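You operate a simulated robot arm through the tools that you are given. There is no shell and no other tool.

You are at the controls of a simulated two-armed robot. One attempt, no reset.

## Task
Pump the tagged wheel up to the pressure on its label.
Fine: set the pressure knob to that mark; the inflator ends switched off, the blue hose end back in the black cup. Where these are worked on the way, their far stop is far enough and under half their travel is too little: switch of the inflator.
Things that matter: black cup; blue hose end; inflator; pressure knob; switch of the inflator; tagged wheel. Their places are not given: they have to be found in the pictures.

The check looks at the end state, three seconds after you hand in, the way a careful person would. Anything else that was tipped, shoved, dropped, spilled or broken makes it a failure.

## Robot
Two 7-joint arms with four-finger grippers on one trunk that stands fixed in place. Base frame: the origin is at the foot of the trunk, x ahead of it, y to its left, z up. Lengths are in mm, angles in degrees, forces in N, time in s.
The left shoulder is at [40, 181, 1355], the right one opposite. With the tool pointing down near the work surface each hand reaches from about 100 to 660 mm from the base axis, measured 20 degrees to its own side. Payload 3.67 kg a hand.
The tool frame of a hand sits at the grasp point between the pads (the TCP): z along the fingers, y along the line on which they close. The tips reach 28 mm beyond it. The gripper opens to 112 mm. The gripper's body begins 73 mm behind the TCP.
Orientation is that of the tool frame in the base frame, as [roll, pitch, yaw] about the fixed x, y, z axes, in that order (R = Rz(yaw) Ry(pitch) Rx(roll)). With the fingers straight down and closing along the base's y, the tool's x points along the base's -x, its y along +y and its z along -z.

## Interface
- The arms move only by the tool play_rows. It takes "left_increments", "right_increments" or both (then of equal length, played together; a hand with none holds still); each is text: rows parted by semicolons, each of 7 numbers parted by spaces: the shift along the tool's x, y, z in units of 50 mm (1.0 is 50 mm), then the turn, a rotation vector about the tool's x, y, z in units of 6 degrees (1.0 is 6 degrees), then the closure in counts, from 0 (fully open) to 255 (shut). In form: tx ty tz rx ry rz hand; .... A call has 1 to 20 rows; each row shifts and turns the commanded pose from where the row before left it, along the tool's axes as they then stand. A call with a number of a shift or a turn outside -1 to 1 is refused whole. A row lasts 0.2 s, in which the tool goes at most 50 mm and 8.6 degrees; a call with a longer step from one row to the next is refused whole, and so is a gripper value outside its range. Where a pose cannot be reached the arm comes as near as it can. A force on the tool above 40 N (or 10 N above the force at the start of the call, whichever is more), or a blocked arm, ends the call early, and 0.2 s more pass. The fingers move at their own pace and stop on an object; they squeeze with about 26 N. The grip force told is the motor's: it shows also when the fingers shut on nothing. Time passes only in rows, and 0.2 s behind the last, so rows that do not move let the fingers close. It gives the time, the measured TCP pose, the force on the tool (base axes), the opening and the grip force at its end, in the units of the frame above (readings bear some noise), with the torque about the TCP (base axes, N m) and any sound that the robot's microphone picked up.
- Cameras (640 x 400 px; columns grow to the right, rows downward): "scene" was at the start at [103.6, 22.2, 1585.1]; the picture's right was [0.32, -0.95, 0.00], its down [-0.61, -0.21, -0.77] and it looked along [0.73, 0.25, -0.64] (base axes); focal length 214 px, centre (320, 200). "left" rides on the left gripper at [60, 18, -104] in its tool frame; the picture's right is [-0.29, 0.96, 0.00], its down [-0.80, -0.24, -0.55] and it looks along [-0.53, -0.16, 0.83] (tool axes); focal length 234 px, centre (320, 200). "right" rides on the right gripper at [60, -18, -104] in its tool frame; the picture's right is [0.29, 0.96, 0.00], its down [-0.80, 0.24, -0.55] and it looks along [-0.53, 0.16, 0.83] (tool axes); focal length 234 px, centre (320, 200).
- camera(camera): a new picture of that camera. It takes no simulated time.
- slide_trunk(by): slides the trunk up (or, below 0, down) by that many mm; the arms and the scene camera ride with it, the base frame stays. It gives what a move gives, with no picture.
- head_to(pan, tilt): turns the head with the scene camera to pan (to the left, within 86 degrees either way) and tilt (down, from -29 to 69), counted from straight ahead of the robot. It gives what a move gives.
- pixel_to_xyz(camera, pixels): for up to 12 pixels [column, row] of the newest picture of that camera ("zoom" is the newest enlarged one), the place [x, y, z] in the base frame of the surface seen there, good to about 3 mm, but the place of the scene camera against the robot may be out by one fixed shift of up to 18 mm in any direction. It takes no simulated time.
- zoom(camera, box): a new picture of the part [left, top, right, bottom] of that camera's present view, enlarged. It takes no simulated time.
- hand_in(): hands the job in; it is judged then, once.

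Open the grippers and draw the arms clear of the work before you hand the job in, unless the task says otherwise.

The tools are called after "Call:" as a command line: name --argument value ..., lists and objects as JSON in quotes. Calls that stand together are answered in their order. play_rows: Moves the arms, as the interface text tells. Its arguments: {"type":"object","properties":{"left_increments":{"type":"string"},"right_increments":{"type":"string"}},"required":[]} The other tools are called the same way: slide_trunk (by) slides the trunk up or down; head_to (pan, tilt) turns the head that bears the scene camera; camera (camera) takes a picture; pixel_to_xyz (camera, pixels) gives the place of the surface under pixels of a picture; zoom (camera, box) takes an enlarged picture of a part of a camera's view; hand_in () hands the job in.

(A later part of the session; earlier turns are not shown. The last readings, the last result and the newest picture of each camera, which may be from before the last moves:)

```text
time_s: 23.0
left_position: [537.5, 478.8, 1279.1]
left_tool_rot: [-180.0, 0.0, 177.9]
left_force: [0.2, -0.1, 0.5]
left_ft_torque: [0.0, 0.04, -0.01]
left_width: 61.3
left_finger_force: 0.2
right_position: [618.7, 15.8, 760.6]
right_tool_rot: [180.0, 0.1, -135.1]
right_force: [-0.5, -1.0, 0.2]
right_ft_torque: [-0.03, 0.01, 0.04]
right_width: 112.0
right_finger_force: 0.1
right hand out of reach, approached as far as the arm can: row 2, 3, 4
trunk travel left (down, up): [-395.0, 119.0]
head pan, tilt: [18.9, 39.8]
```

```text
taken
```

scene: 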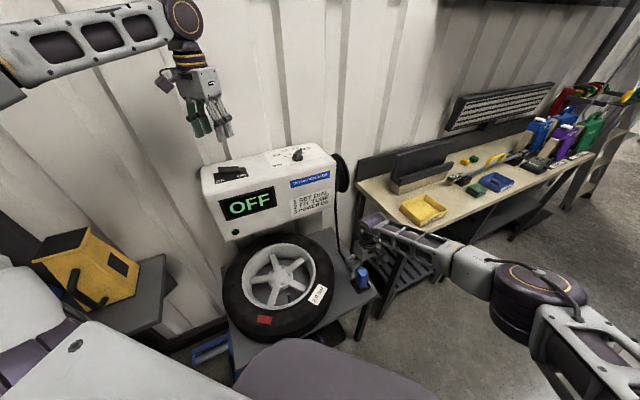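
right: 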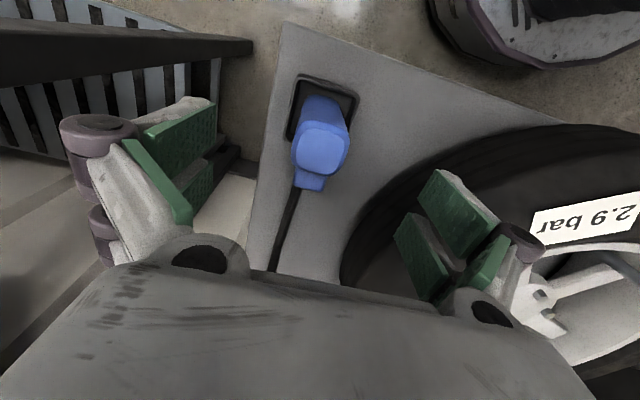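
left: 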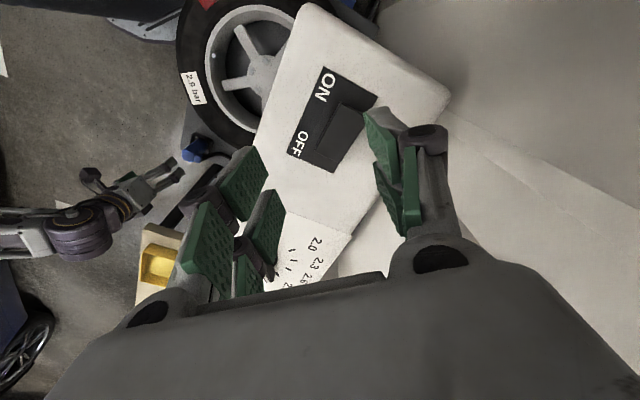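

Downward reach is exhausted with the trunk this high. I raise both hands and lower the trunk by 160 mm.

Call:
play_rows --left_increments "0 0 -0.6 0 0 0 115;0 0 -0.6 0 0 0 115;0 0 -0.6 0 0 0 115;0 0 -0.6 0 0 0 115;0 0 0 0 0 0 115" --right_increments "0 0 -0.8 0 0 0 0;0 0 -0.8 0 0 0 0;0 0 -0.8 0 0 0 0;0 0 -0.8 0 0 0 0;0 0 0 0 0 0 0"

Call:
slide_trunk --by -160

Call:
camera --camera "right"

Call:
camera --camera "scene"

```text
time_s: 24.2
left_position: [537.3, 477.7, 1397.9]
left_tool_rot: [-179.8, 0.0, 177.9]
left_force: [-0.2, 0.2, 0.6]
left_ft_torque: [-0.03, -0.01, -0.02]
left_width: 61.6
left_finger_force: 0.0
right_position: [617.7, 16.4, 923.2]
right_tool_rot: [180.0, 0.0, -135.1]
right_force: [-0.4, -0.6, 0.0]
right_ft_torque: [0.01, 0.05, 0.0]
right_width: 111.9
right_finger_force: 0.1
trunk travel left (down, up): [-395.0, 119.0]
head pan, tilt: [18.9, 39.8]
```

```text
time_s: 26.0
left_position: [535.3, 477.0, 1239.5]
left_tool_rot: [180.0, 0.1, 177.9]
left_force: [0.5, -0.2, -0.7]
left_ft_torque: [-0.02, 0.01, 0.03]
left_width: 61.4
left_finger_force: 0.1
right_position: [617.7, 16.6, 764.5]
right_tool_rot: [-179.9, 0.1, -134.9]
right_force: [0.6, -0.9, 0.0]
right_ft_torque: [-0.01, -0.02, -0.01]
right_width: 112.1
right_finger_force: 0.1
trunk travel left (down, up): [-235.0, 279.0]
head pan, tilt: [18.9, 39.8]
```

```text
taken
```

right: 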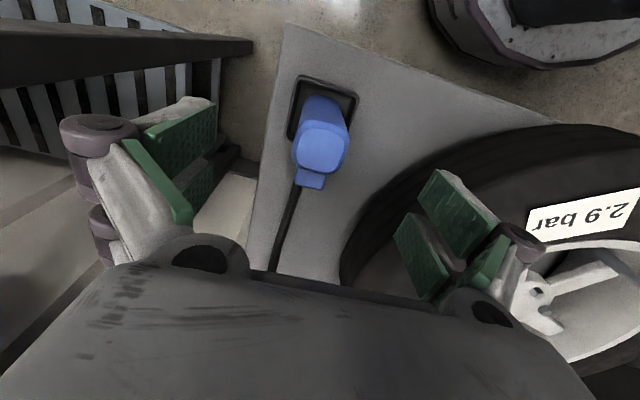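

```text
taken
```

scene: 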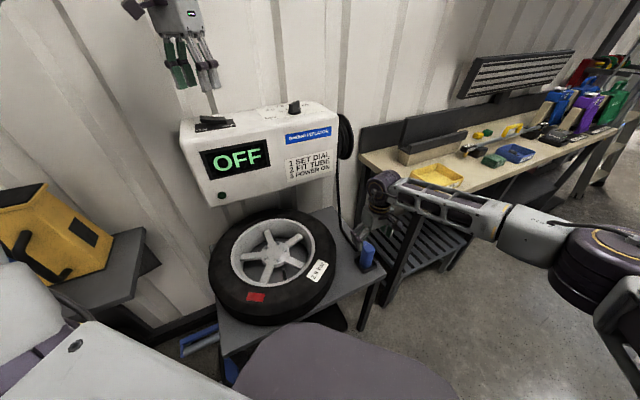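

The plug's top centre (321,148) sits right where the TCP projects (320,150). I descend 80 mm.

Call:
play_rows --right_increments "0 0 0.5 0 0 0 0;0 0 0.5 0 0 0 0;0 0 0.6 0 0 0 0;0 0 0 0 0 0 0"

Call:
camera --camera "right"

```text
time_s: 27.0
left_position: [536.2, 476.7, 1239.5]
left_tool_rot: [-180.0, 0.0, 177.9]
left_force: [-0.5, 1.3, 0.1]
left_ft_torque: [0.0, -0.02, -0.05]
left_width: 61.7
left_finger_force: 0.2
right_position: [619.0, 16.4, 684.2]
right_tool_rot: [-180.0, 0.1, -135.1]
right_force: [0.3, 0.4, 0.2]
right_ft_torque: [0.0, -0.02, 0.01]
right_width: 112.3
right_finger_force: 0.0
trunk travel left (down, up): [-235.0, 279.0]
head pan, tilt: [18.9, 39.8]
```

```text
taken
```

right: 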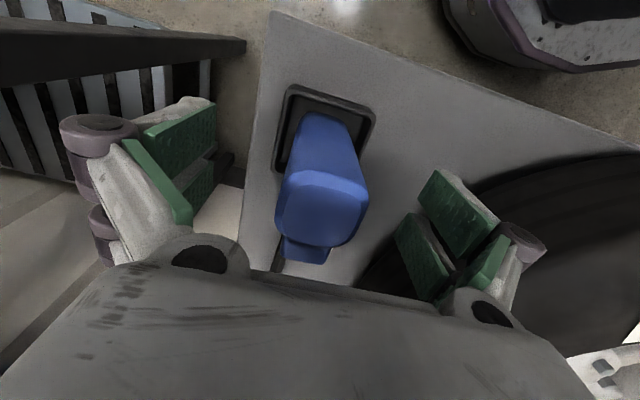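

The fingers straddle the plug. I close on it.

Call:
play_rows --right_increments "0 0 0 0 0 0 255;0 0 0 0 0 0 255;0 0 0 0 0 0 255;0 0 0 0 0 0 255"

Call:
camera --camera "right"

```text
time_s: 28.0
left_position: [535.8, 477.2, 1239.9]
left_tool_rot: [-179.9, 0.1, 177.9]
left_force: [-0.6, 0.1, 0.3]
left_ft_torque: [0.01, -0.02, -0.02]
left_width: 61.6
left_finger_force: 0.1
right_position: [617.9, 17.4, 685.2]
right_tool_rot: [180.0, 0.1, -135.0]
right_force: [-0.6, 0.3, 1.6]
right_ft_torque: [0.0, 0.05, 0.03]
right_width: 37.7
right_finger_force: 26.3
trunk travel left (down, up): [-235.0, 279.0]
head pan, tilt: [18.9, 39.8]
```

```text
taken
```

right: 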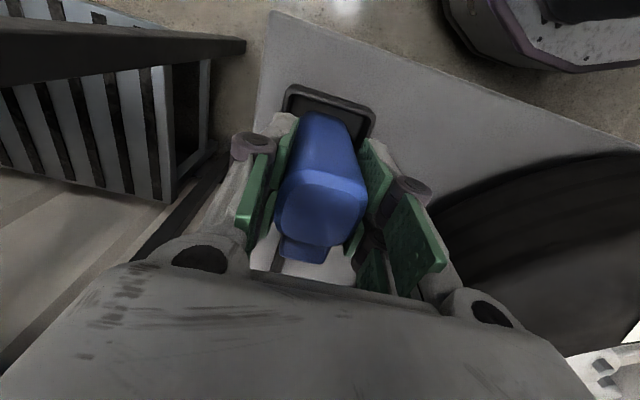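

The plug is held at 37.7 mm. I lift it straight up, 60 mm first and then on to +200 mm.

Call:
play_rows --right_increments "0 0 -0.4 0 0 0 255;0 0 -0.6 0 0 0 255;0 0 -0.6 0 0 0 255;0 0 -0.8 0 0 0 255;0 0 -0.8 0 0 0 255;0 0 -0.8 0 0 0 255;0 0 0 0 0 0 255"

Call:
camera --camera "right"

Call:
camera --camera "scene"

```text
time_s: 29.6
left_position: [537.7, 477.8, 1238.9]
left_tool_rot: [-180.0, 0.0, 177.9]
left_force: [0.4, -0.3, -0.8]
left_ft_torque: [-0.02, 0.01, 0.03]
left_width: 61.2
left_finger_force: 0.0
right_position: [617.6, 15.5, 884.4]
right_tool_rot: [179.8, 0.0, -135.0]
right_force: [-0.1, 0.1, -2.0]
right_ft_torque: [0.01, 0.0, -0.03]
right_width: 37.4
right_finger_force: 25.7
trunk travel left (down, up): [-235.0, 279.0]
head pan, tilt: [18.9, 39.8]
```

```text
taken
```

right: 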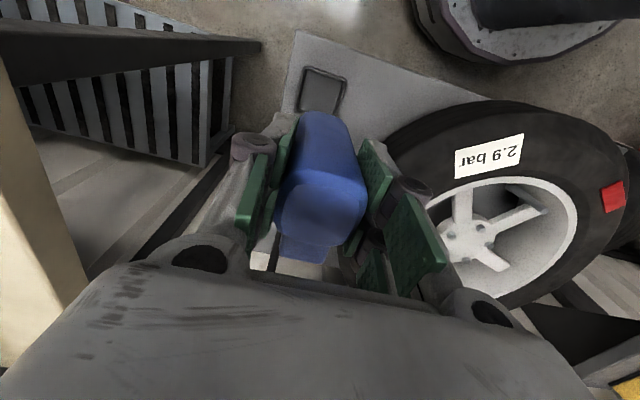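

```text
taken
```

scene: 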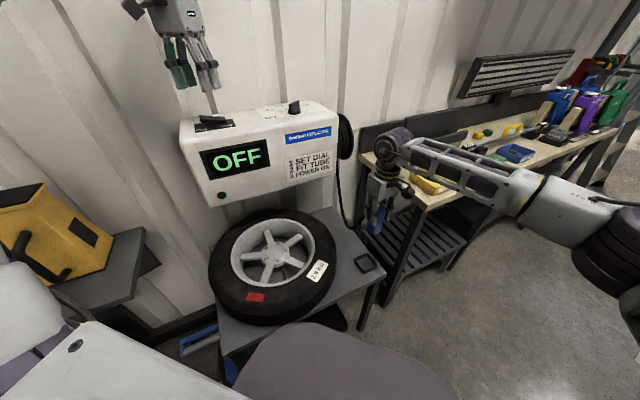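

The plug hangs straight in the hand and the cup is empty behind. I carry it over the wheel to a spot short of the valve, from which the hand camera can see the valve.

Call:
play_rows --right_increments "0.197 0.887 -0.04 0 0 0 255;0.197 0.887 -0.04 0 0 0 255;0.197 0.887 -0.04 0 0 0 255;0.197 0.887 -0.04 0 0 0 255;0.197 0.887 -0.04 0 0 0 255;0.197 0.887 -0.04 0 0 0 255;0.197 0.887 -0.04 0 0 0 255;0 0 0 0 0 0 255"

Call:
camera --camera "right"

Call:
camera --camera "scene"

```text
time_s: 31.4
left_position: [536.2, 477.7, 1239.5]
left_tool_rot: [180.0, 0.0, 177.9]
left_force: [-0.5, -0.6, 0.2]
left_ft_torque: [0.01, 0.0, -0.02]
left_width: 61.5
left_finger_force: 0.1
right_position: [351.0, 185.0, 898.1]
right_tool_rot: [180.0, 0.1, -135.2]
right_force: [0.0, 0.4, -2.2]
right_ft_torque: [-0.03, -0.02, -0.04]
right_width: 37.2
right_finger_force: 26.1
trunk travel left (down, up): [-235.0, 279.0]
head pan, tilt: [18.9, 39.8]
```

```text
taken
```

right: 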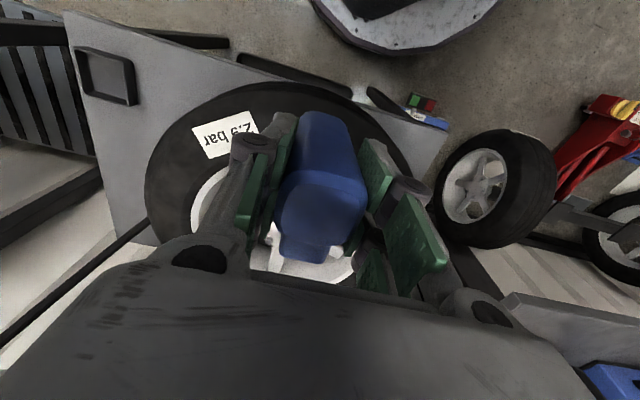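

```text
taken
```

scene: 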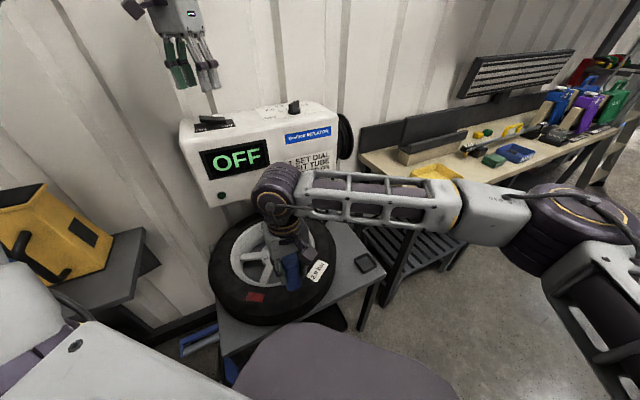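

The plug hides the valve from the right camera. I'll check whether the left camera can see the valve from where it is, and where the yellow box stands.

Call:
camera --camera "left"

Call:
pixel_to_xyz --camera "scene" --pixels '[[20, 195], [80, 230], [60, 210], [145, 250], [185, 150], [250, 160], [325, 260], [212, 122]]'

Call:
zoom --camera "left" --box '[170, 20, 266, 80]'

```text
taken
```

left: 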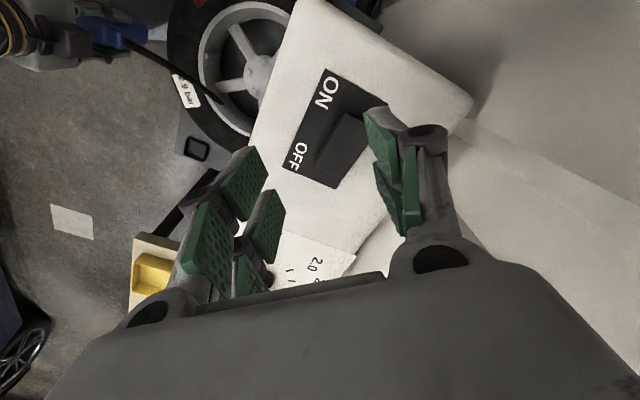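

```text
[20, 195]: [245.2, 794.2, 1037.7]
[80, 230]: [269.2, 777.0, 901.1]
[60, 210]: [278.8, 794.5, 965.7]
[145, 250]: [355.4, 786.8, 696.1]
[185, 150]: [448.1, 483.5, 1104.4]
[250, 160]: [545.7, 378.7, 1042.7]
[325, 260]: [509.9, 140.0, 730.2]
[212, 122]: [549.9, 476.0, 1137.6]
```

```text
6.67 times, centred on (218, 50) of left
```

zoom: 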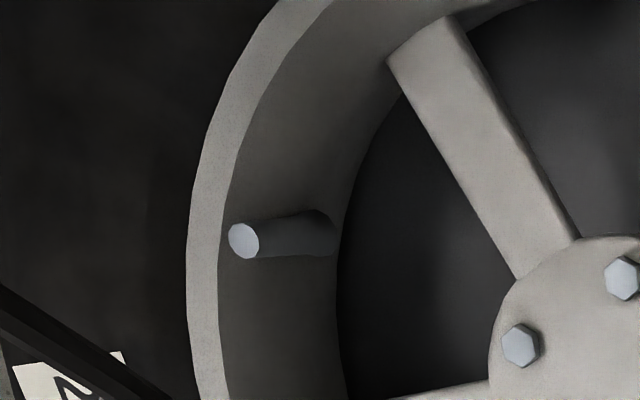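

The valve tip shows clearly in the left zoom at (243,240). I measure the tip several times, the stem and the rim.

Call:
pixel_to_xyz --camera "zoom" --pixels '[[243, 240], [240, 236], [247, 244], [238, 243], [247, 235], [280, 238], [310, 235], [210, 240], [228, 340], [282, 255], [280, 220], [243, 248]]'

```text
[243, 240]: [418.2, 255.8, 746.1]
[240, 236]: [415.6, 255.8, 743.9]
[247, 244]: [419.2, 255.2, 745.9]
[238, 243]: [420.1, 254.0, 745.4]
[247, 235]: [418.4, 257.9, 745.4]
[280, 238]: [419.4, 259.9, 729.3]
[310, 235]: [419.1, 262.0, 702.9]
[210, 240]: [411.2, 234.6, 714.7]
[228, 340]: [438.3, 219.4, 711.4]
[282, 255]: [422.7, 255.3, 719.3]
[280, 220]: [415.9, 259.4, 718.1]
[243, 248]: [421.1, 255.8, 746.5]
```

Valve tip: (418.5,255.8,746), stem vertical. Now I measure where the plug sits relative to the right TCP, and see whether the left camera can view its underside.

Call:
zoom --camera "right" --box '[240, 90, 400, 280]'

Call:
pixel_to_xyz --camera "right" --pixels '[[322, 210], [322, 195], [322, 225], [290, 205], [355, 215], [325, 175], [315, 240], [325, 125], [340, 150], [300, 145], [308, 252], [318, 115]]'

```text
2.11 times, centred on (320, 185) of right
```

zoom: 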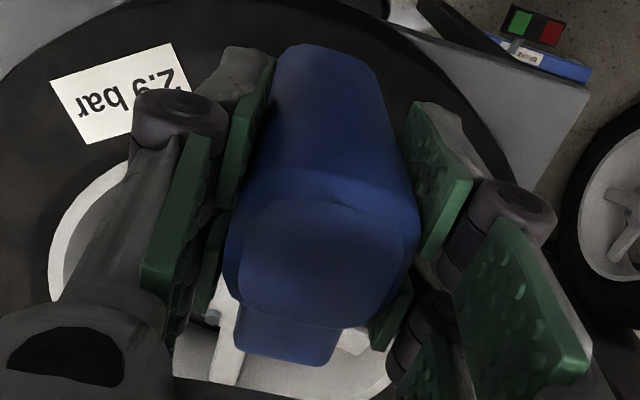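

```text
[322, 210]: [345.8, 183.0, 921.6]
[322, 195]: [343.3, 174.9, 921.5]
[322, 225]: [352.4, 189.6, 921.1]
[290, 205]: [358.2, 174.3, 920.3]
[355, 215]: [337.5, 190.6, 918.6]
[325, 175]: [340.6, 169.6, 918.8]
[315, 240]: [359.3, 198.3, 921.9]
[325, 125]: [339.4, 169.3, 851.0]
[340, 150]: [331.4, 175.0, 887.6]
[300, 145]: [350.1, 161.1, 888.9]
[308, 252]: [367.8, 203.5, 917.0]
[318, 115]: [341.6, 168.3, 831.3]
```

Plug axis is within ~1 mm of the TCP, its bottom about 73 mm below it. I move over the valve at (419,256) and lower until the plug bottom is about 20 mm above the tip.

Call:
play_rows --right_increments "-0.66 0.017 0 0 0 0 255;-0.66 0.017 0 0 0 0 255;-0.65 0.016 0 0 0 0 255;0 0 0.4 0 0 0 255;0 0 0.4 0 0 0 255;0 0 0.4 0 0 0 255;0 0 0 0 0 0 255"

Call:
camera --camera "left"

Call:
zoom --camera "left" --box '[120, 0, 280, 100]'

Call:
zoom --camera "scene" --box '[210, 180, 370, 280]'

```text
time_s: 33.0
left_position: [536.8, 477.2, 1239.8]
left_tool_rot: [-180.0, 0.1, 177.9]
left_force: [-0.2, 0.7, 0.0]
left_ft_torque: [-0.01, 0.02, -0.02]
left_width: 61.5
left_finger_force: 0.1
right_position: [417.5, 258.2, 839.9]
right_tool_rot: [-180.0, 0.1, -135.1]
right_force: [0.1, -0.4, -2.1]
right_ft_torque: [0.0, -0.04, 0.05]
right_width: 37.7
right_finger_force: 25.7
trunk travel left (down, up): [-235.0, 279.0]
head pan, tilt: [18.9, 39.8]
```

```text
taken
```

left: 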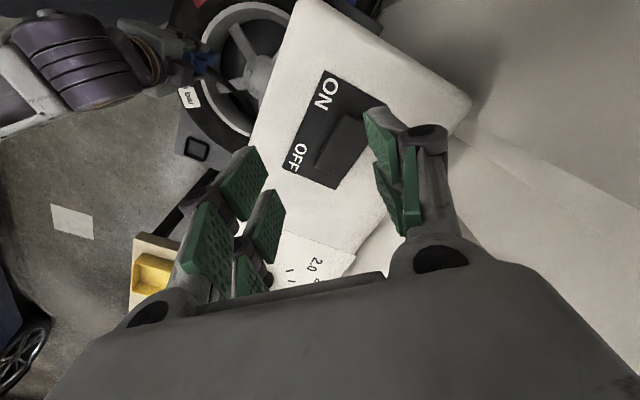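

```text
4.00 times, centred on (200, 50) of left
```

zoom: 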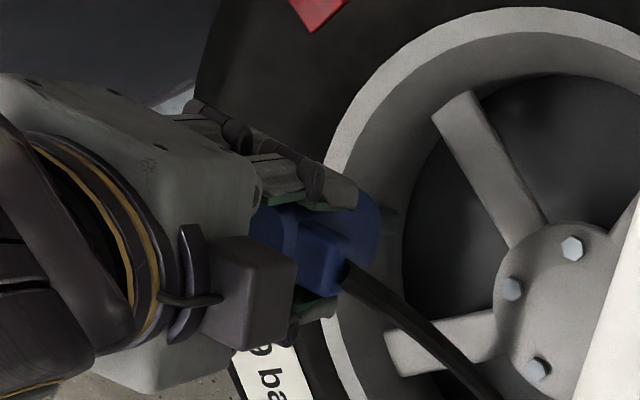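

```text
4.00 times, centred on (290, 230) of scene
```

zoom: 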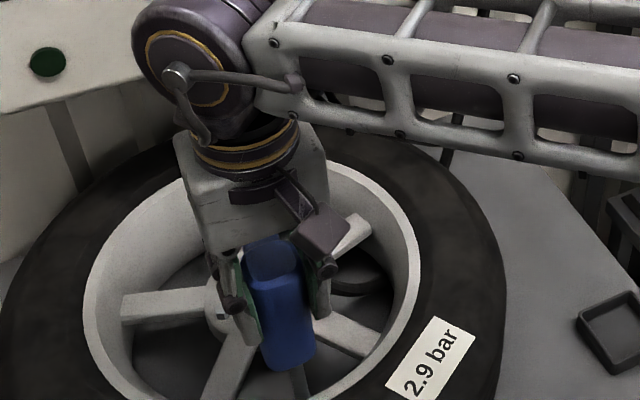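

The plug hangs over the stem (stem seen just below its bottom in the scene zoom at (298,380)). I take further readings standing still to average the noise.

Call:
play_rows --right_increments "0 0 0 0 0 0 255"

Call:
play_rows --right_increments "0 0 0 0 0 0 255"

Call:
play_rows --right_increments "0 0 0 0 0 0 255"

Call:
pixel_to_xyz --camera "zoom" --pixels '[[298, 380], [300, 390], [290, 360], [262, 350], [312, 350], [285, 320], [272, 300], [300, 300]]'

Call:
zoom --camera "scene" --box '[262, 240, 310, 290]'

```text
time_s: 33.4
left_position: [536.2, 477.8, 1240.0]
left_tool_rot: [179.9, 0.0, 178.0]
left_force: [0.6, -1.0, -0.5]
left_ft_torque: [0.04, -0.01, 0.01]
left_width: 61.5
left_finger_force: 0.0
right_position: [416.8, 259.2, 838.6]
right_tool_rot: [-180.0, 0.1, -134.9]
right_force: [0.5, -0.3, -2.6]
right_ft_torque: [0.01, -0.03, 0.0]
right_width: 37.3
right_finger_force: 26.0
trunk travel left (down, up): [-235.0, 279.0]
head pan, tilt: [18.9, 39.8]
```

```text
time_s: 33.8
left_position: [536.8, 478.0, 1238.8]
left_tool_rot: [-180.0, 0.0, 177.9]
left_force: [-0.4, 0.1, -0.3]
left_ft_torque: [0.02, 0.0, 0.03]
left_width: 61.4
left_finger_force: 0.0
right_position: [417.4, 259.4, 840.4]
right_tool_rot: [-180.0, 0.1, -134.9]
right_force: [0.5, -0.4, -1.7]
right_ft_torque: [0.01, -0.03, 0.01]
right_width: 37.5
right_finger_force: 26.0
trunk travel left (down, up): [-235.0, 279.0]
head pan, tilt: [18.9, 39.8]
```

```text
time_s: 34.2
left_position: [535.7, 475.7, 1239.8]
left_tool_rot: [-180.0, 0.0, 178.0]
left_force: [-0.9, -0.2, -0.2]
left_ft_torque: [-0.03, -0.01, 0.0]
left_width: 61.8
left_finger_force: 0.0
right_position: [416.7, 258.1, 839.8]
right_tool_rot: [-179.9, -0.1, -135.0]
right_force: [-0.7, 0.5, -1.3]
right_ft_torque: [0.01, -0.01, -0.03]
right_width: 37.3
right_finger_force: 26.2
trunk travel left (down, up): [-235.0, 279.0]
head pan, tilt: [18.9, 39.8]
```

```text
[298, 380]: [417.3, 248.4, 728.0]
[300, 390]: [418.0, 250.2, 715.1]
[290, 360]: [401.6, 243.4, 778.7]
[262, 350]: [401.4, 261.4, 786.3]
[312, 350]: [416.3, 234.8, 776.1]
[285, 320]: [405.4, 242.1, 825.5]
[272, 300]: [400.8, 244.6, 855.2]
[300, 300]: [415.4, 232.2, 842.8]
```

```text
8.00 times, centred on (286, 265) of scene
```

zoom: 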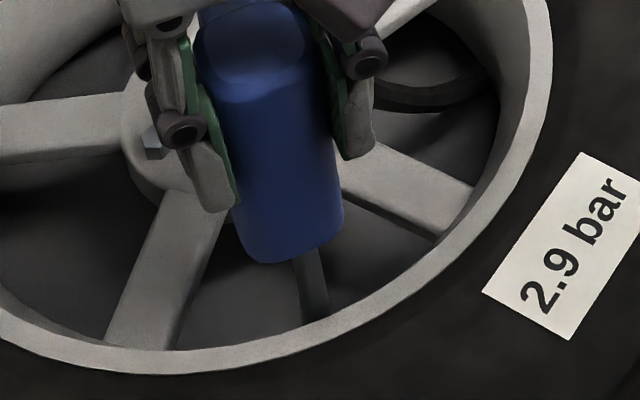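

Averages show I should shift ~3 mm toward +x,-y (the scene zoom agrees: stem at col 311 vs plug axis projected at 303). I do that and lower gently.

Call:
play_rows --right_increments "0 -0.058 0 0 0 0 255;0 0 0.1 0 0 0 255;0 0 0.1 0 0 0 255;0 0 0.1 0 0 0 255;0 0 0 0 0 0 255"

Call:
camera --camera "scene"

Call:
zoom --camera "scene" --box '[262, 240, 310, 290]'

Call:
zoom --camera "left" --box '[170, 20, 266, 80]'

```text
time_s: 35.4
left_position: [535.1, 477.5, 1238.9]
left_tool_rot: [-180.0, 0.1, 177.9]
left_force: [0.5, 0.1, 0.4]
left_ft_torque: [0.02, 0.02, 0.02]
left_width: 61.5
left_finger_force: 0.1
right_position: [419.4, 257.6, 824.1]
right_tool_rot: [-180.0, 0.1, -135.0]
right_force: [-0.2, 0.0, -1.4]
right_ft_torque: [0.02, 0.0, -0.03]
right_width: 37.2
right_finger_force: 26.3
trunk travel left (down, up): [-235.0, 279.0]
head pan, tilt: [18.9, 39.8]
```

```text
taken
```

scene: 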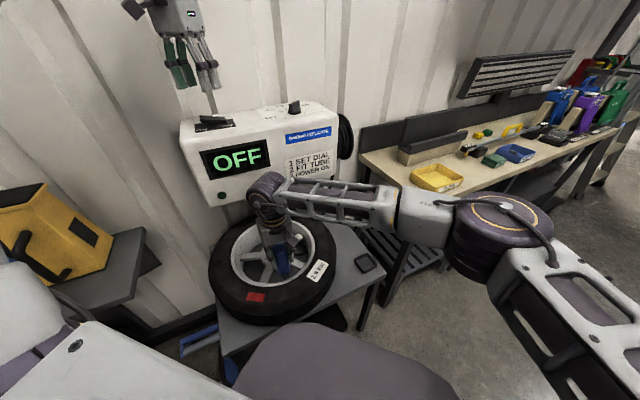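

```text
8.00 times, centred on (286, 265) of scene
```

zoom: 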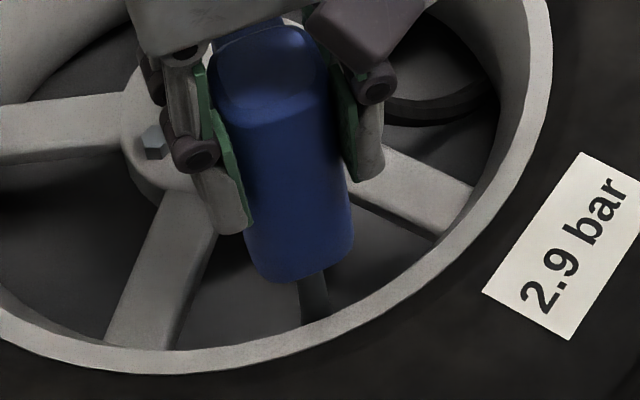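

```text
6.67 times, centred on (218, 50) of left
```

zoom: 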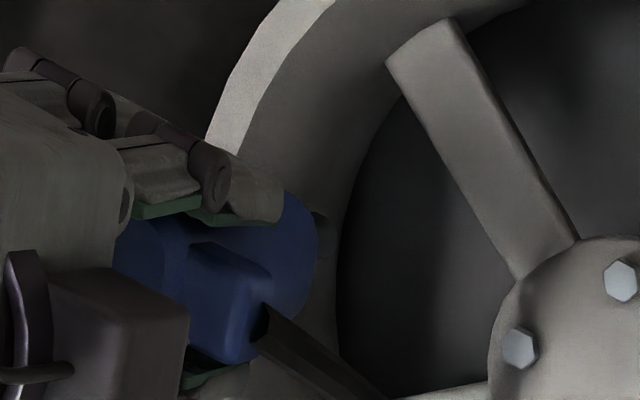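

Aligned: plug axis projects to col ~312 at the stem's 314. I lower in small steps, watching the force.

Call:
play_rows --right_increments "0 0 0.1 0 0 0 255;0 0 0.1 0 0 0 255;0 0 0.1 0 0 0 255;0 0 0 0 0 0 255"

```text
time_s: 36.4
left_position: [536.6, 478.0, 1239.6]
left_tool_rot: [-179.9, 0.1, 177.9]
left_force: [-0.5, -0.9, -1.1]
left_ft_torque: [0.04, -0.03, -0.01]
left_width: 61.6
left_finger_force: 0.1
right_position: [418.8, 255.9, 807.6]
right_tool_rot: [-179.9, 0.0, -135.0]
right_force: [-0.2, 0.0, -1.5]
right_ft_torque: [0.01, -0.01, 0.01]
right_width: 37.5
right_finger_force: 26.1
trunk travel left (down, up): [-235.0, 279.0]
head pan, tilt: [18.9, 39.8]
```

No contact force yet with the bottom at ~735, so the stem seems to have entered. I continue down.

Call:
play_rows --right_increments "0 0 0.1 0 0 0 255;0 0 0.1 0 0 0 255;0 0 0.1 0 0 0 255;0 0 0 0 0 0 255"

Call:
camera --camera "scene"

Call:
zoom --camera "scene" --box '[262, 240, 310, 290]'

```text
time_s: 37.4
left_position: [536.4, 477.8, 1238.4]
left_tool_rot: [-180.0, 0.0, 177.9]
left_force: [-0.8, 0.4, -0.8]
left_ft_torque: [0.0, 0.05, -0.03]
left_width: 61.5
left_finger_force: 0.0
right_position: [419.2, 256.0, 793.3]
right_tool_rot: [-180.0, 0.0, -134.9]
right_force: [0.5, 0.3, -1.7]
right_ft_torque: [-0.01, 0.0, 0.0]
right_width: 37.3
right_finger_force: 26.2
trunk travel left (down, up): [-235.0, 279.0]
head pan, tilt: [18.9, 39.8]
```

```text
taken
```

scene: 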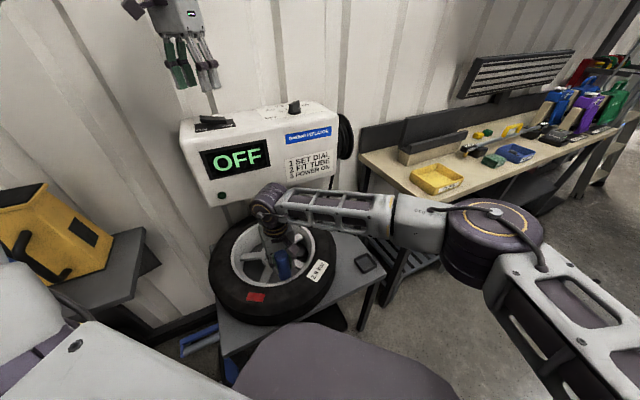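

```text
8.00 times, centred on (286, 265) of scene
```

zoom: 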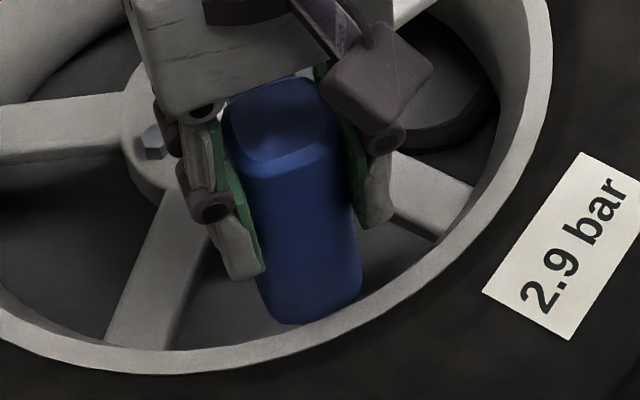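

Still free; plug bottom is about at rim-lip height. I continue down in 4 mm rows until contact.

Call:
play_rows --right_increments "0 0 0.08 0 0 0 255;0 0 0.08 0 0 0 255;0 0 0.08 0 0 0 255;0 0 0 0 0 0 255"

```text
time_s: 38.4
left_position: [534.5, 476.5, 1241.1]
left_tool_rot: [-179.9, 0.1, 178.0]
left_force: [-0.4, -0.6, -0.7]
left_ft_torque: [0.03, 0.02, -0.03]
left_width: 61.5
left_finger_force: 0.1
right_position: [418.3, 257.8, 780.8]
right_tool_rot: [179.9, 0.2, -135.0]
right_force: [2.2, 4.4, 26.2]
right_ft_torque: [0.16, -0.11, 0.02]
right_width: 37.3
right_finger_force: 25.5
trunk travel left (down, up): [-235.0, 279.0]
head pan, tilt: [18.9, 39.8]
```

Firm contact (26 N) at z≈781, about 38 mm below the tip height — it looks seated. I view it from both cameras.

Call:
zoom --camera "scene" --box '[262, 240, 310, 290]'

Call:
zoom --camera "left" --box '[170, 10, 298, 90]'

Call:
camera --camera "right"

```text
8.00 times, centred on (286, 265) of scene
```

zoom: 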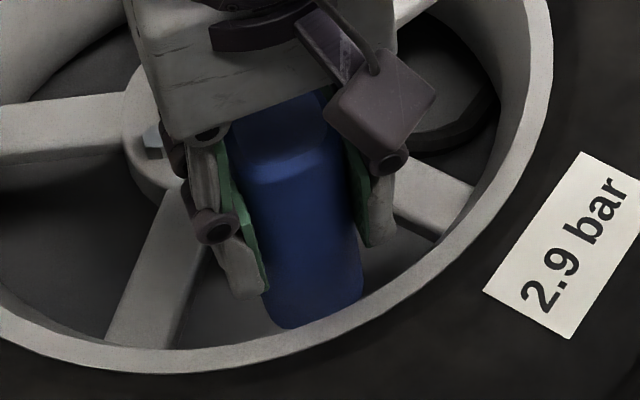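

```text
5.00 times, centred on (234, 50) of left
```

zoom: 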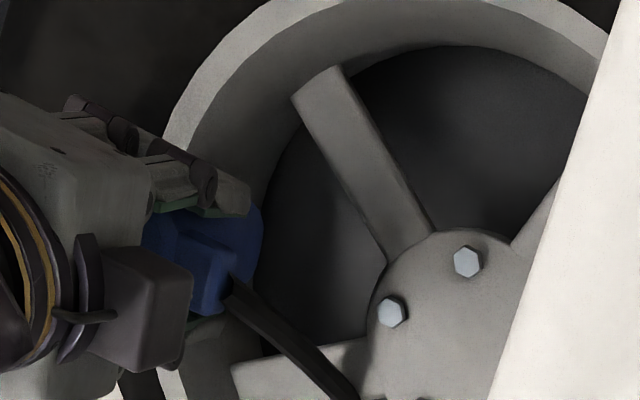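

```text
taken
```

right: 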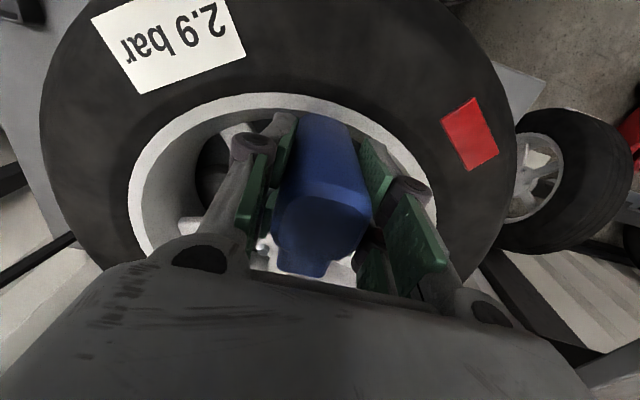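

I check the gap between the plug's near face and the rim lip, to be sure that the plug sits on the stem and not on the lip.

Call:
zoom --camera "scene" --box '[262, 240, 310, 290]'

Call:
pixel_to_xyz --camera "zoom" --pixels '[[300, 250], [310, 290], [300, 318], [340, 300], [275, 315], [330, 340], [300, 350], [360, 330], [300, 335], [270, 345], [330, 325], [420, 290]]'

```text
8.00 times, centred on (286, 265) of scene
```

zoom: 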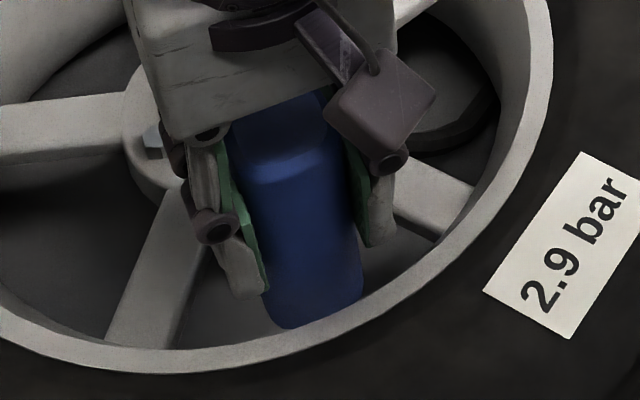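

```text
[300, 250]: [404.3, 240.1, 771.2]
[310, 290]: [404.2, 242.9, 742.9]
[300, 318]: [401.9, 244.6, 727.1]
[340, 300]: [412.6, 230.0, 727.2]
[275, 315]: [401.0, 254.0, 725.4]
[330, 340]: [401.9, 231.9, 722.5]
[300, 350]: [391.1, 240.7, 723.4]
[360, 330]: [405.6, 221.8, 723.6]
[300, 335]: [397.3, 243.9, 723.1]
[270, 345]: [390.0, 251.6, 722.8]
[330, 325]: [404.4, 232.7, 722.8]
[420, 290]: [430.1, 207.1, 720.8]
```

The plug's near face clears the rim lip by ~5 mm, so it bottomed on the stem. Now the switch: I zoom in on it with the left camera.

Call:
camera --camera "left"

Call:
zoom --camera "left" --box '[270, 60, 398, 196]'

Call:
zoom --camera "scene" --box '[180, 90, 276, 150]'

```text
taken
```

left: 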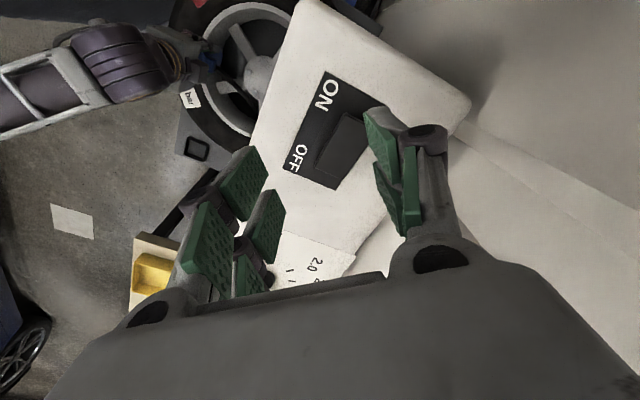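

```text
2.94 times, centred on (334, 128) of left
```

zoom: 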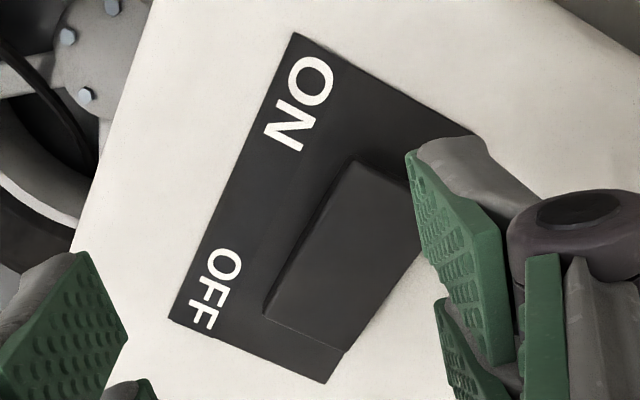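

```text
6.67 times, centred on (228, 120) of scene
```

zoom: 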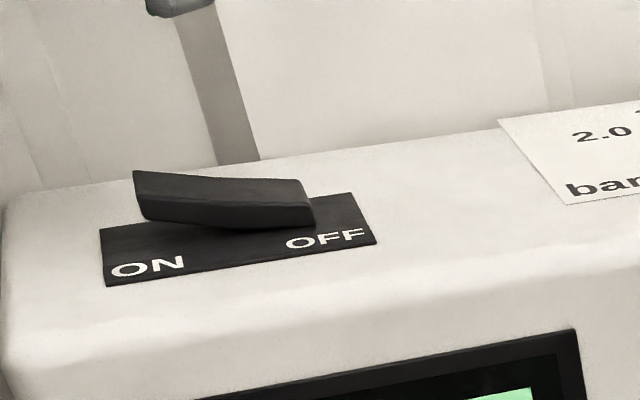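

It is a rocker with the ON end raised. I measure the rocker corners and height in the left view.

Call:
zoom --camera "left" --box '[270, 60, 398, 196]'

Call:
pixel_to_xyz --camera "zoom" --pixels '[[355, 170], [400, 185], [340, 245], [375, 200], [300, 290], [350, 320], [280, 305], [335, 345], [290, 40], [172, 318], [325, 378], [470, 135]]'

```text
2.94 times, centred on (334, 128) of left
```

zoom: 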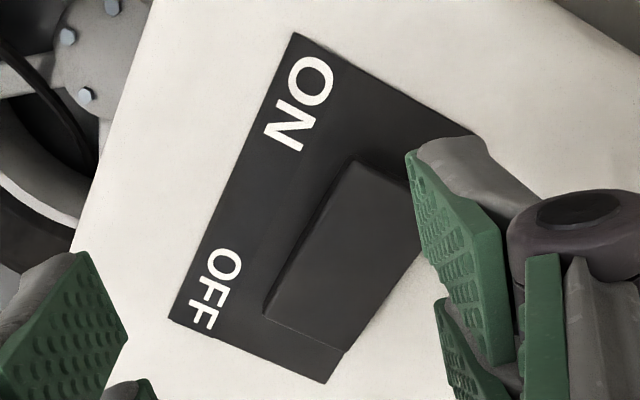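

```text
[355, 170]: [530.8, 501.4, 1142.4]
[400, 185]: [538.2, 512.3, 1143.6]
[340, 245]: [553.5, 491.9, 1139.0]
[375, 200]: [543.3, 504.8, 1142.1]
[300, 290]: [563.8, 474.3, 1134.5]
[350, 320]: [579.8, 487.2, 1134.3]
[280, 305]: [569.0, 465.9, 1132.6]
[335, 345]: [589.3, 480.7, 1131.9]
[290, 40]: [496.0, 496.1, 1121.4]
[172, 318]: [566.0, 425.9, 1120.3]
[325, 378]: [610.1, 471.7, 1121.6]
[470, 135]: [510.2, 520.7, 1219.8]
```

The plate corners give the inflator yaw of exactly -45°; the rocker's ON end top is at about (541,510,1143), pivot near (560,492). I close the left gripper, turn it square to the rocker, and come over the ON end with tips ~20 mm above.

Call:
play_rows --left_increments "-0.066 0.3125 0 0 0 0 255;-0.066 0.3125 0 0 0 0 255;0 0 0 0 0 -0.98 255;0 0 0 0 0 -0.98 255;0 0 0 0 0 -0.98 255;0 0 0 0 0 -0.98 255;0 0 0 0 0 -0.98 255;0 0 0 0 0 -0.98 255;0 0 0 0 0 -0.98 255;0 0 0 0 0 -0.98 255;0 0 0.5 0 0 0 255;0 0 0.5 0 0 0 255;0 0 0 0 0 0 255"

Call:
camera --camera "left"

Call:
zoom --camera "scene" --box '[160, 60, 280, 150]'

```text
time_s: 41.2
left_position: [541.4, 506.6, 1190.9]
left_tool_rot: [-180.0, 0.2, -135.0]
left_force: [-0.1, -0.8, -0.6]
left_ft_torque: [-0.02, 0.02, -0.04]
left_width: 0.3
left_finger_force: 26.0
right_position: [418.5, 255.8, 782.3]
right_tool_rot: [180.0, 0.1, -135.0]
right_force: [0.7, 3.3, 22.8]
right_ft_torque: [0.16, -0.01, 0.01]
right_width: 37.4
right_finger_force: 26.1
trunk travel left (down, up): [-235.0, 279.0]
head pan, tilt: [18.9, 39.8]
```

```text
taken
```

left: 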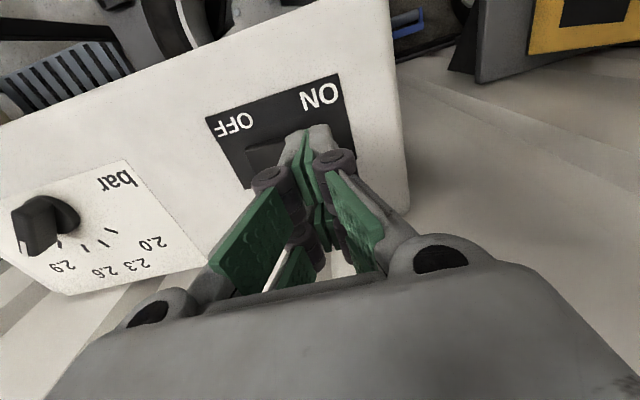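

```text
4.44 times, centred on (220, 105) of scene
```

zoom: 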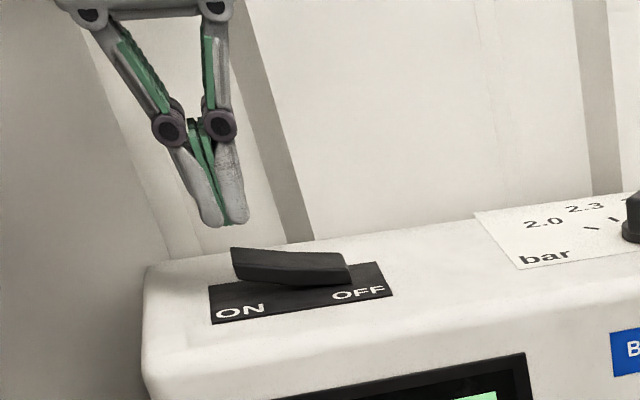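

The tips hang just inside the ON end's edge; I shift 5 mm toward the pivot, then press down in small rows.

Call:
play_rows --left_increments "-0.03 -0.1 0 0 0 0 255;0 0 0.2 0 0 0 255;0 0 0.16 0 0 0 255;0 0 0.06 0 0 0 255;0 0 0.06 0 0 0 255;0 0 0.06 0 0 0 255;0 0 0 0 0 0 255"

Call:
zoom --camera "scene" --box '[160, 60, 300, 190]'

```text
time_s: 42.8
left_position: [546.7, 504.6, 1162.4]
left_tool_rot: [180.0, 0.1, -135.0]
left_force: [-0.1, 0.8, -0.1]
left_ft_torque: [0.01, 0.03, 0.0]
left_width: 0.0
left_finger_force: 26.0
right_position: [418.5, 255.5, 781.4]
right_tool_rot: [-180.0, 0.1, -135.0]
right_force: [-1.4, -0.8, 16.4]
right_ft_torque: [0.03, 0.04, 0.03]
right_width: 37.3
right_finger_force: 26.3
trunk travel left (down, up): [-235.0, 279.0]
head pan, tilt: [18.9, 39.8]
```

```text
3.08 times, centred on (230, 125) of scene
```

zoom: 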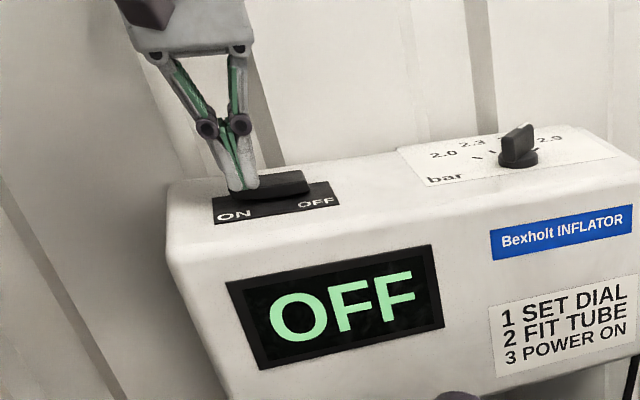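

The rocker tilts but the display still says OFF. I press a little further.

Call:
play_rows --left_increments "0 0 0.06 0 0 0 255;0 0 0.06 0 0 0 255;0 0 0 0 0 0 255"

Call:
camera --camera "scene"

Call:
zoom --camera "scene" --box '[160, 60, 300, 190]'

```text
time_s: 43.6
left_position: [546.8, 504.0, 1159.7]
left_tool_rot: [-179.8, 0.3, -135.0]
left_force: [-2.0, 3.4, 19.7]
left_ft_torque: [-0.03, 0.0, -0.01]
left_width: 0.1
left_finger_force: 25.9
right_position: [417.6, 256.5, 780.8]
right_tool_rot: [-179.9, 0.2, -135.0]
right_force: [0.3, 2.0, 5.0]
right_ft_torque: [0.08, -0.07, 0.01]
right_width: 37.2
right_finger_force: 25.7
trunk travel left (down, up): [-235.0, 279.0]
head pan, tilt: [18.9, 39.8]
```

```text
taken
```

scene: 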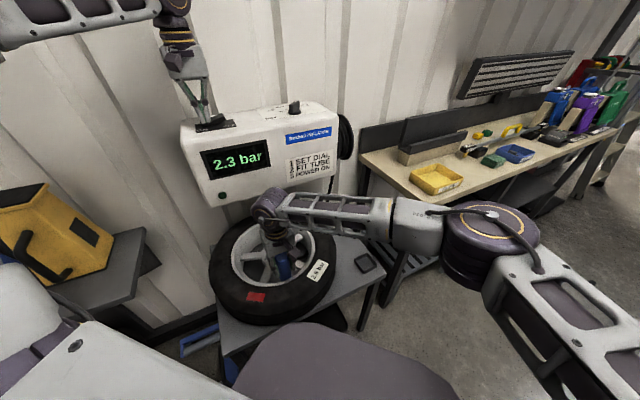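

```text
3.08 times, centred on (230, 125) of scene
```

zoom: 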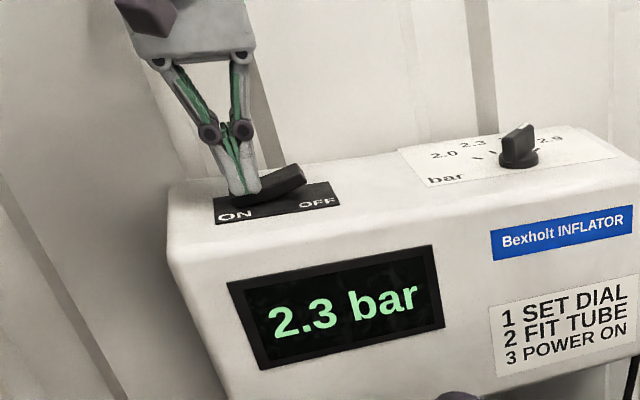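

The inflator is on and shows 2.3 bar. I lift the left hand 25 mm off the rocker and watch the pressure.

Call:
play_rows --left_increments "0 0 -0.5 0 0 0 255;0 0 0 0 0 0 255"

Call:
zoom --camera "scene" --box '[160, 60, 300, 190]'

```text
time_s: 44.2
left_position: [548.1, 505.7, 1182.8]
left_tool_rot: [-180.0, -0.1, -135.0]
left_force: [0.5, 0.8, -1.0]
left_ft_torque: [0.01, 0.01, -0.03]
left_width: 0.0
left_finger_force: 25.9
right_position: [419.2, 255.7, 780.7]
right_tool_rot: [179.9, 0.1, -135.0]
right_force: [-2.7, -1.0, 11.0]
right_ft_torque: [-0.08, 0.07, -0.02]
right_width: 37.1
right_finger_force: 25.7
trunk travel left (down, up): [-235.0, 279.0]
head pan, tilt: [18.9, 39.8]
```

```text
3.08 times, centred on (230, 125) of scene
```

zoom: 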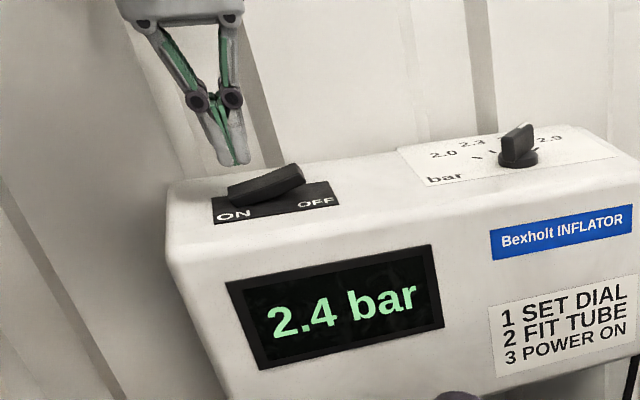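

2.4 bar and rising, with the rocker staying ON. I shift the left hand over the OFF end meanwhile and keep watching.

Call:
play_rows --left_increments "0 0 -0.2 0 0 0 255;0 -0.76 0 0 0 0 255;0 0 0 0 0 0 255;0 0 0 0 0 0 255"

Call:
zoom --camera "scene" --box '[160, 60, 300, 190]'

```text
time_s: 45.2
left_position: [573.6, 478.9, 1194.5]
left_tool_rot: [179.9, 0.1, -135.1]
left_force: [0.6, 0.2, -0.7]
left_ft_torque: [0.02, 0.02, -0.02]
left_width: 0.0
left_finger_force: 26.0
right_position: [418.7, 256.2, 781.3]
right_tool_rot: [179.9, 0.2, -135.0]
right_force: [-3.0, -0.6, 9.8]
right_ft_torque: [0.0, 0.05, 0.01]
right_width: 37.2
right_finger_force: 25.7
trunk travel left (down, up): [-235.0, 279.0]
head pan, tilt: [18.9, 39.8]
```

```text
3.08 times, centred on (230, 125) of scene
```

zoom: 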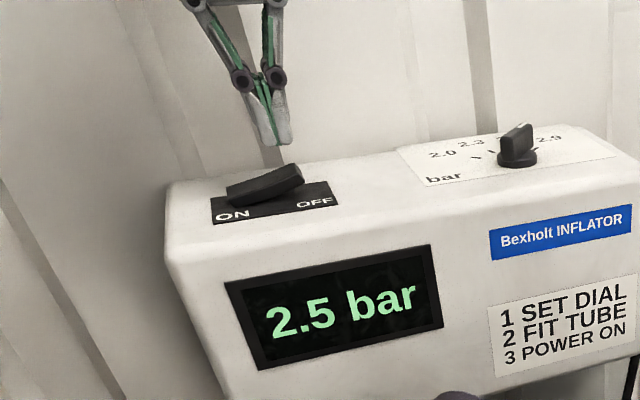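

2.5 bar, at about 0.12 bar/s. I wait two seconds.

Call:
play_rows --left_increments "0 0 0 0 0 0 255;0 0 0 0 0 0 255;0 0 0 0 0 0 255;0 0 0 0 0 0 255;0 0 0 0 0 0 255;0 0 0 0 0 0 255;0 0 0 0 0 0 255;0 0 0 0 0 0 255;0 0 0 0 0 0 255"

Call:
zoom --camera "scene" --box '[160, 60, 300, 190]'

```text
time_s: 47.2
left_position: [572.4, 479.0, 1193.5]
left_tool_rot: [-179.9, 0.0, -134.9]
left_force: [-0.3, 0.1, 0.0]
left_ft_torque: [-0.03, -0.03, -0.03]
left_width: 0.0
left_finger_force: 26.3
right_position: [419.0, 256.4, 780.8]
right_tool_rot: [179.9, 0.1, -135.2]
right_force: [-1.1, -1.0, 9.6]
right_ft_torque: [-0.03, -0.02, -0.01]
right_width: 37.4
right_finger_force: 26.0
trunk travel left (down, up): [-235.0, 279.0]
head pan, tilt: [18.9, 39.8]
```

```text
3.08 times, centred on (230, 125) of scene
```

zoom: 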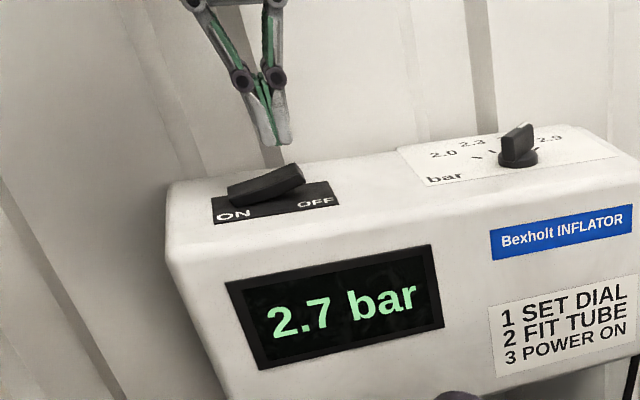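

2.7 bar. I wait in shorter steps and see whether it stops at the set mark.

Call:
play_rows --left_increments "0 0 0 0 0 0 255;0 0 0 0 0 0 255;0 0 0 0 0 0 255;0 0 0 0 0 0 255;0 0 0 0 0 0 255;0 0 0 0 0 0 255"

Call:
zoom --camera "scene" --box '[160, 60, 300, 190]'

```text
time_s: 48.6
left_position: [572.2, 479.5, 1194.0]
left_tool_rot: [179.9, 0.0, -135.0]
left_force: [-0.4, -0.2, 0.2]
left_ft_torque: [-0.01, -0.01, -0.02]
left_width: 0.0
left_finger_force: 25.9
right_position: [418.8, 256.7, 780.7]
right_tool_rot: [-179.9, 0.1, -135.0]
right_force: [0.2, -1.5, 8.4]
right_ft_torque: [-0.02, -0.01, 0.02]
right_width: 37.0
right_finger_force: 25.9
trunk travel left (down, up): [-235.0, 279.0]
head pan, tilt: [18.9, 39.8]
```

```text
3.08 times, centred on (230, 125) of scene
```

zoom: 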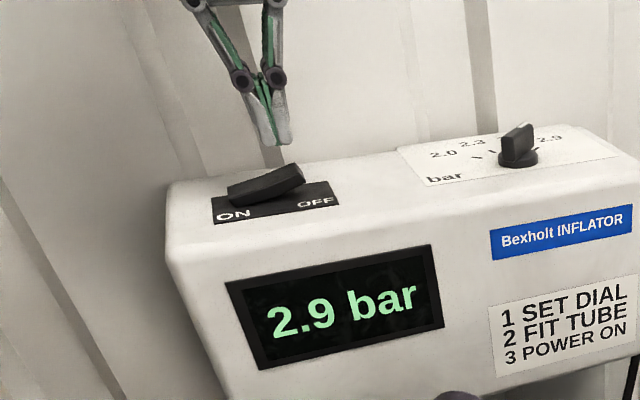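

2.9 bar reached; I press the OFF end right away.

Call:
play_rows --left_increments "0 0 0.4 0 0 0 255;0 0 0.2 0 0 0 255;0 0 0.1 0 0 0 255;0 0 0.05 0 0 0 255"

Call:
zoom --camera "scene" --box '[160, 60, 300, 190]'

```text
time_s: 49.8
left_position: [574.6, 478.7, 1160.4]
left_tool_rot: [-179.5, 0.6, -135.0]
left_force: [-1.8, -0.5, 7.7]
left_ft_torque: [-0.06, 0.2, -0.02]
left_width: 0.0
left_finger_force: 26.0
right_position: [417.7, 255.2, 780.5]
right_tool_rot: [180.0, 0.1, -135.0]
right_force: [-0.7, -1.2, 5.1]
right_ft_torque: [-0.03, -0.02, -0.05]
right_width: 37.4
right_finger_force: 25.9
trunk travel left (down, up): [-235.0, 279.0]
head pan, tilt: [18.9, 39.8]
stopped in row 4 (left hand): the force on the tool passed its limit at 42 N (the readings are from after the stop); the commanded pose is now the measured one
```

```text
3.08 times, centred on (230, 125) of scene
```

zoom: 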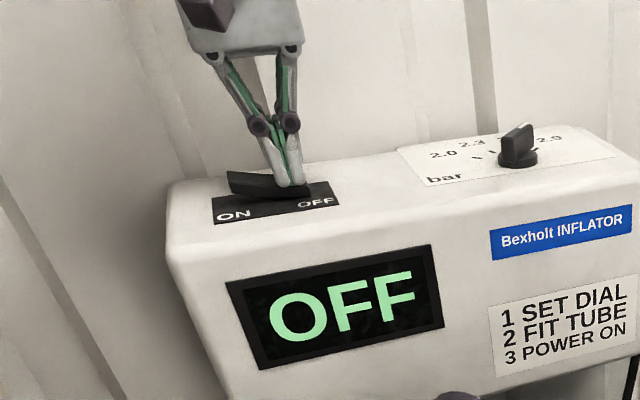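

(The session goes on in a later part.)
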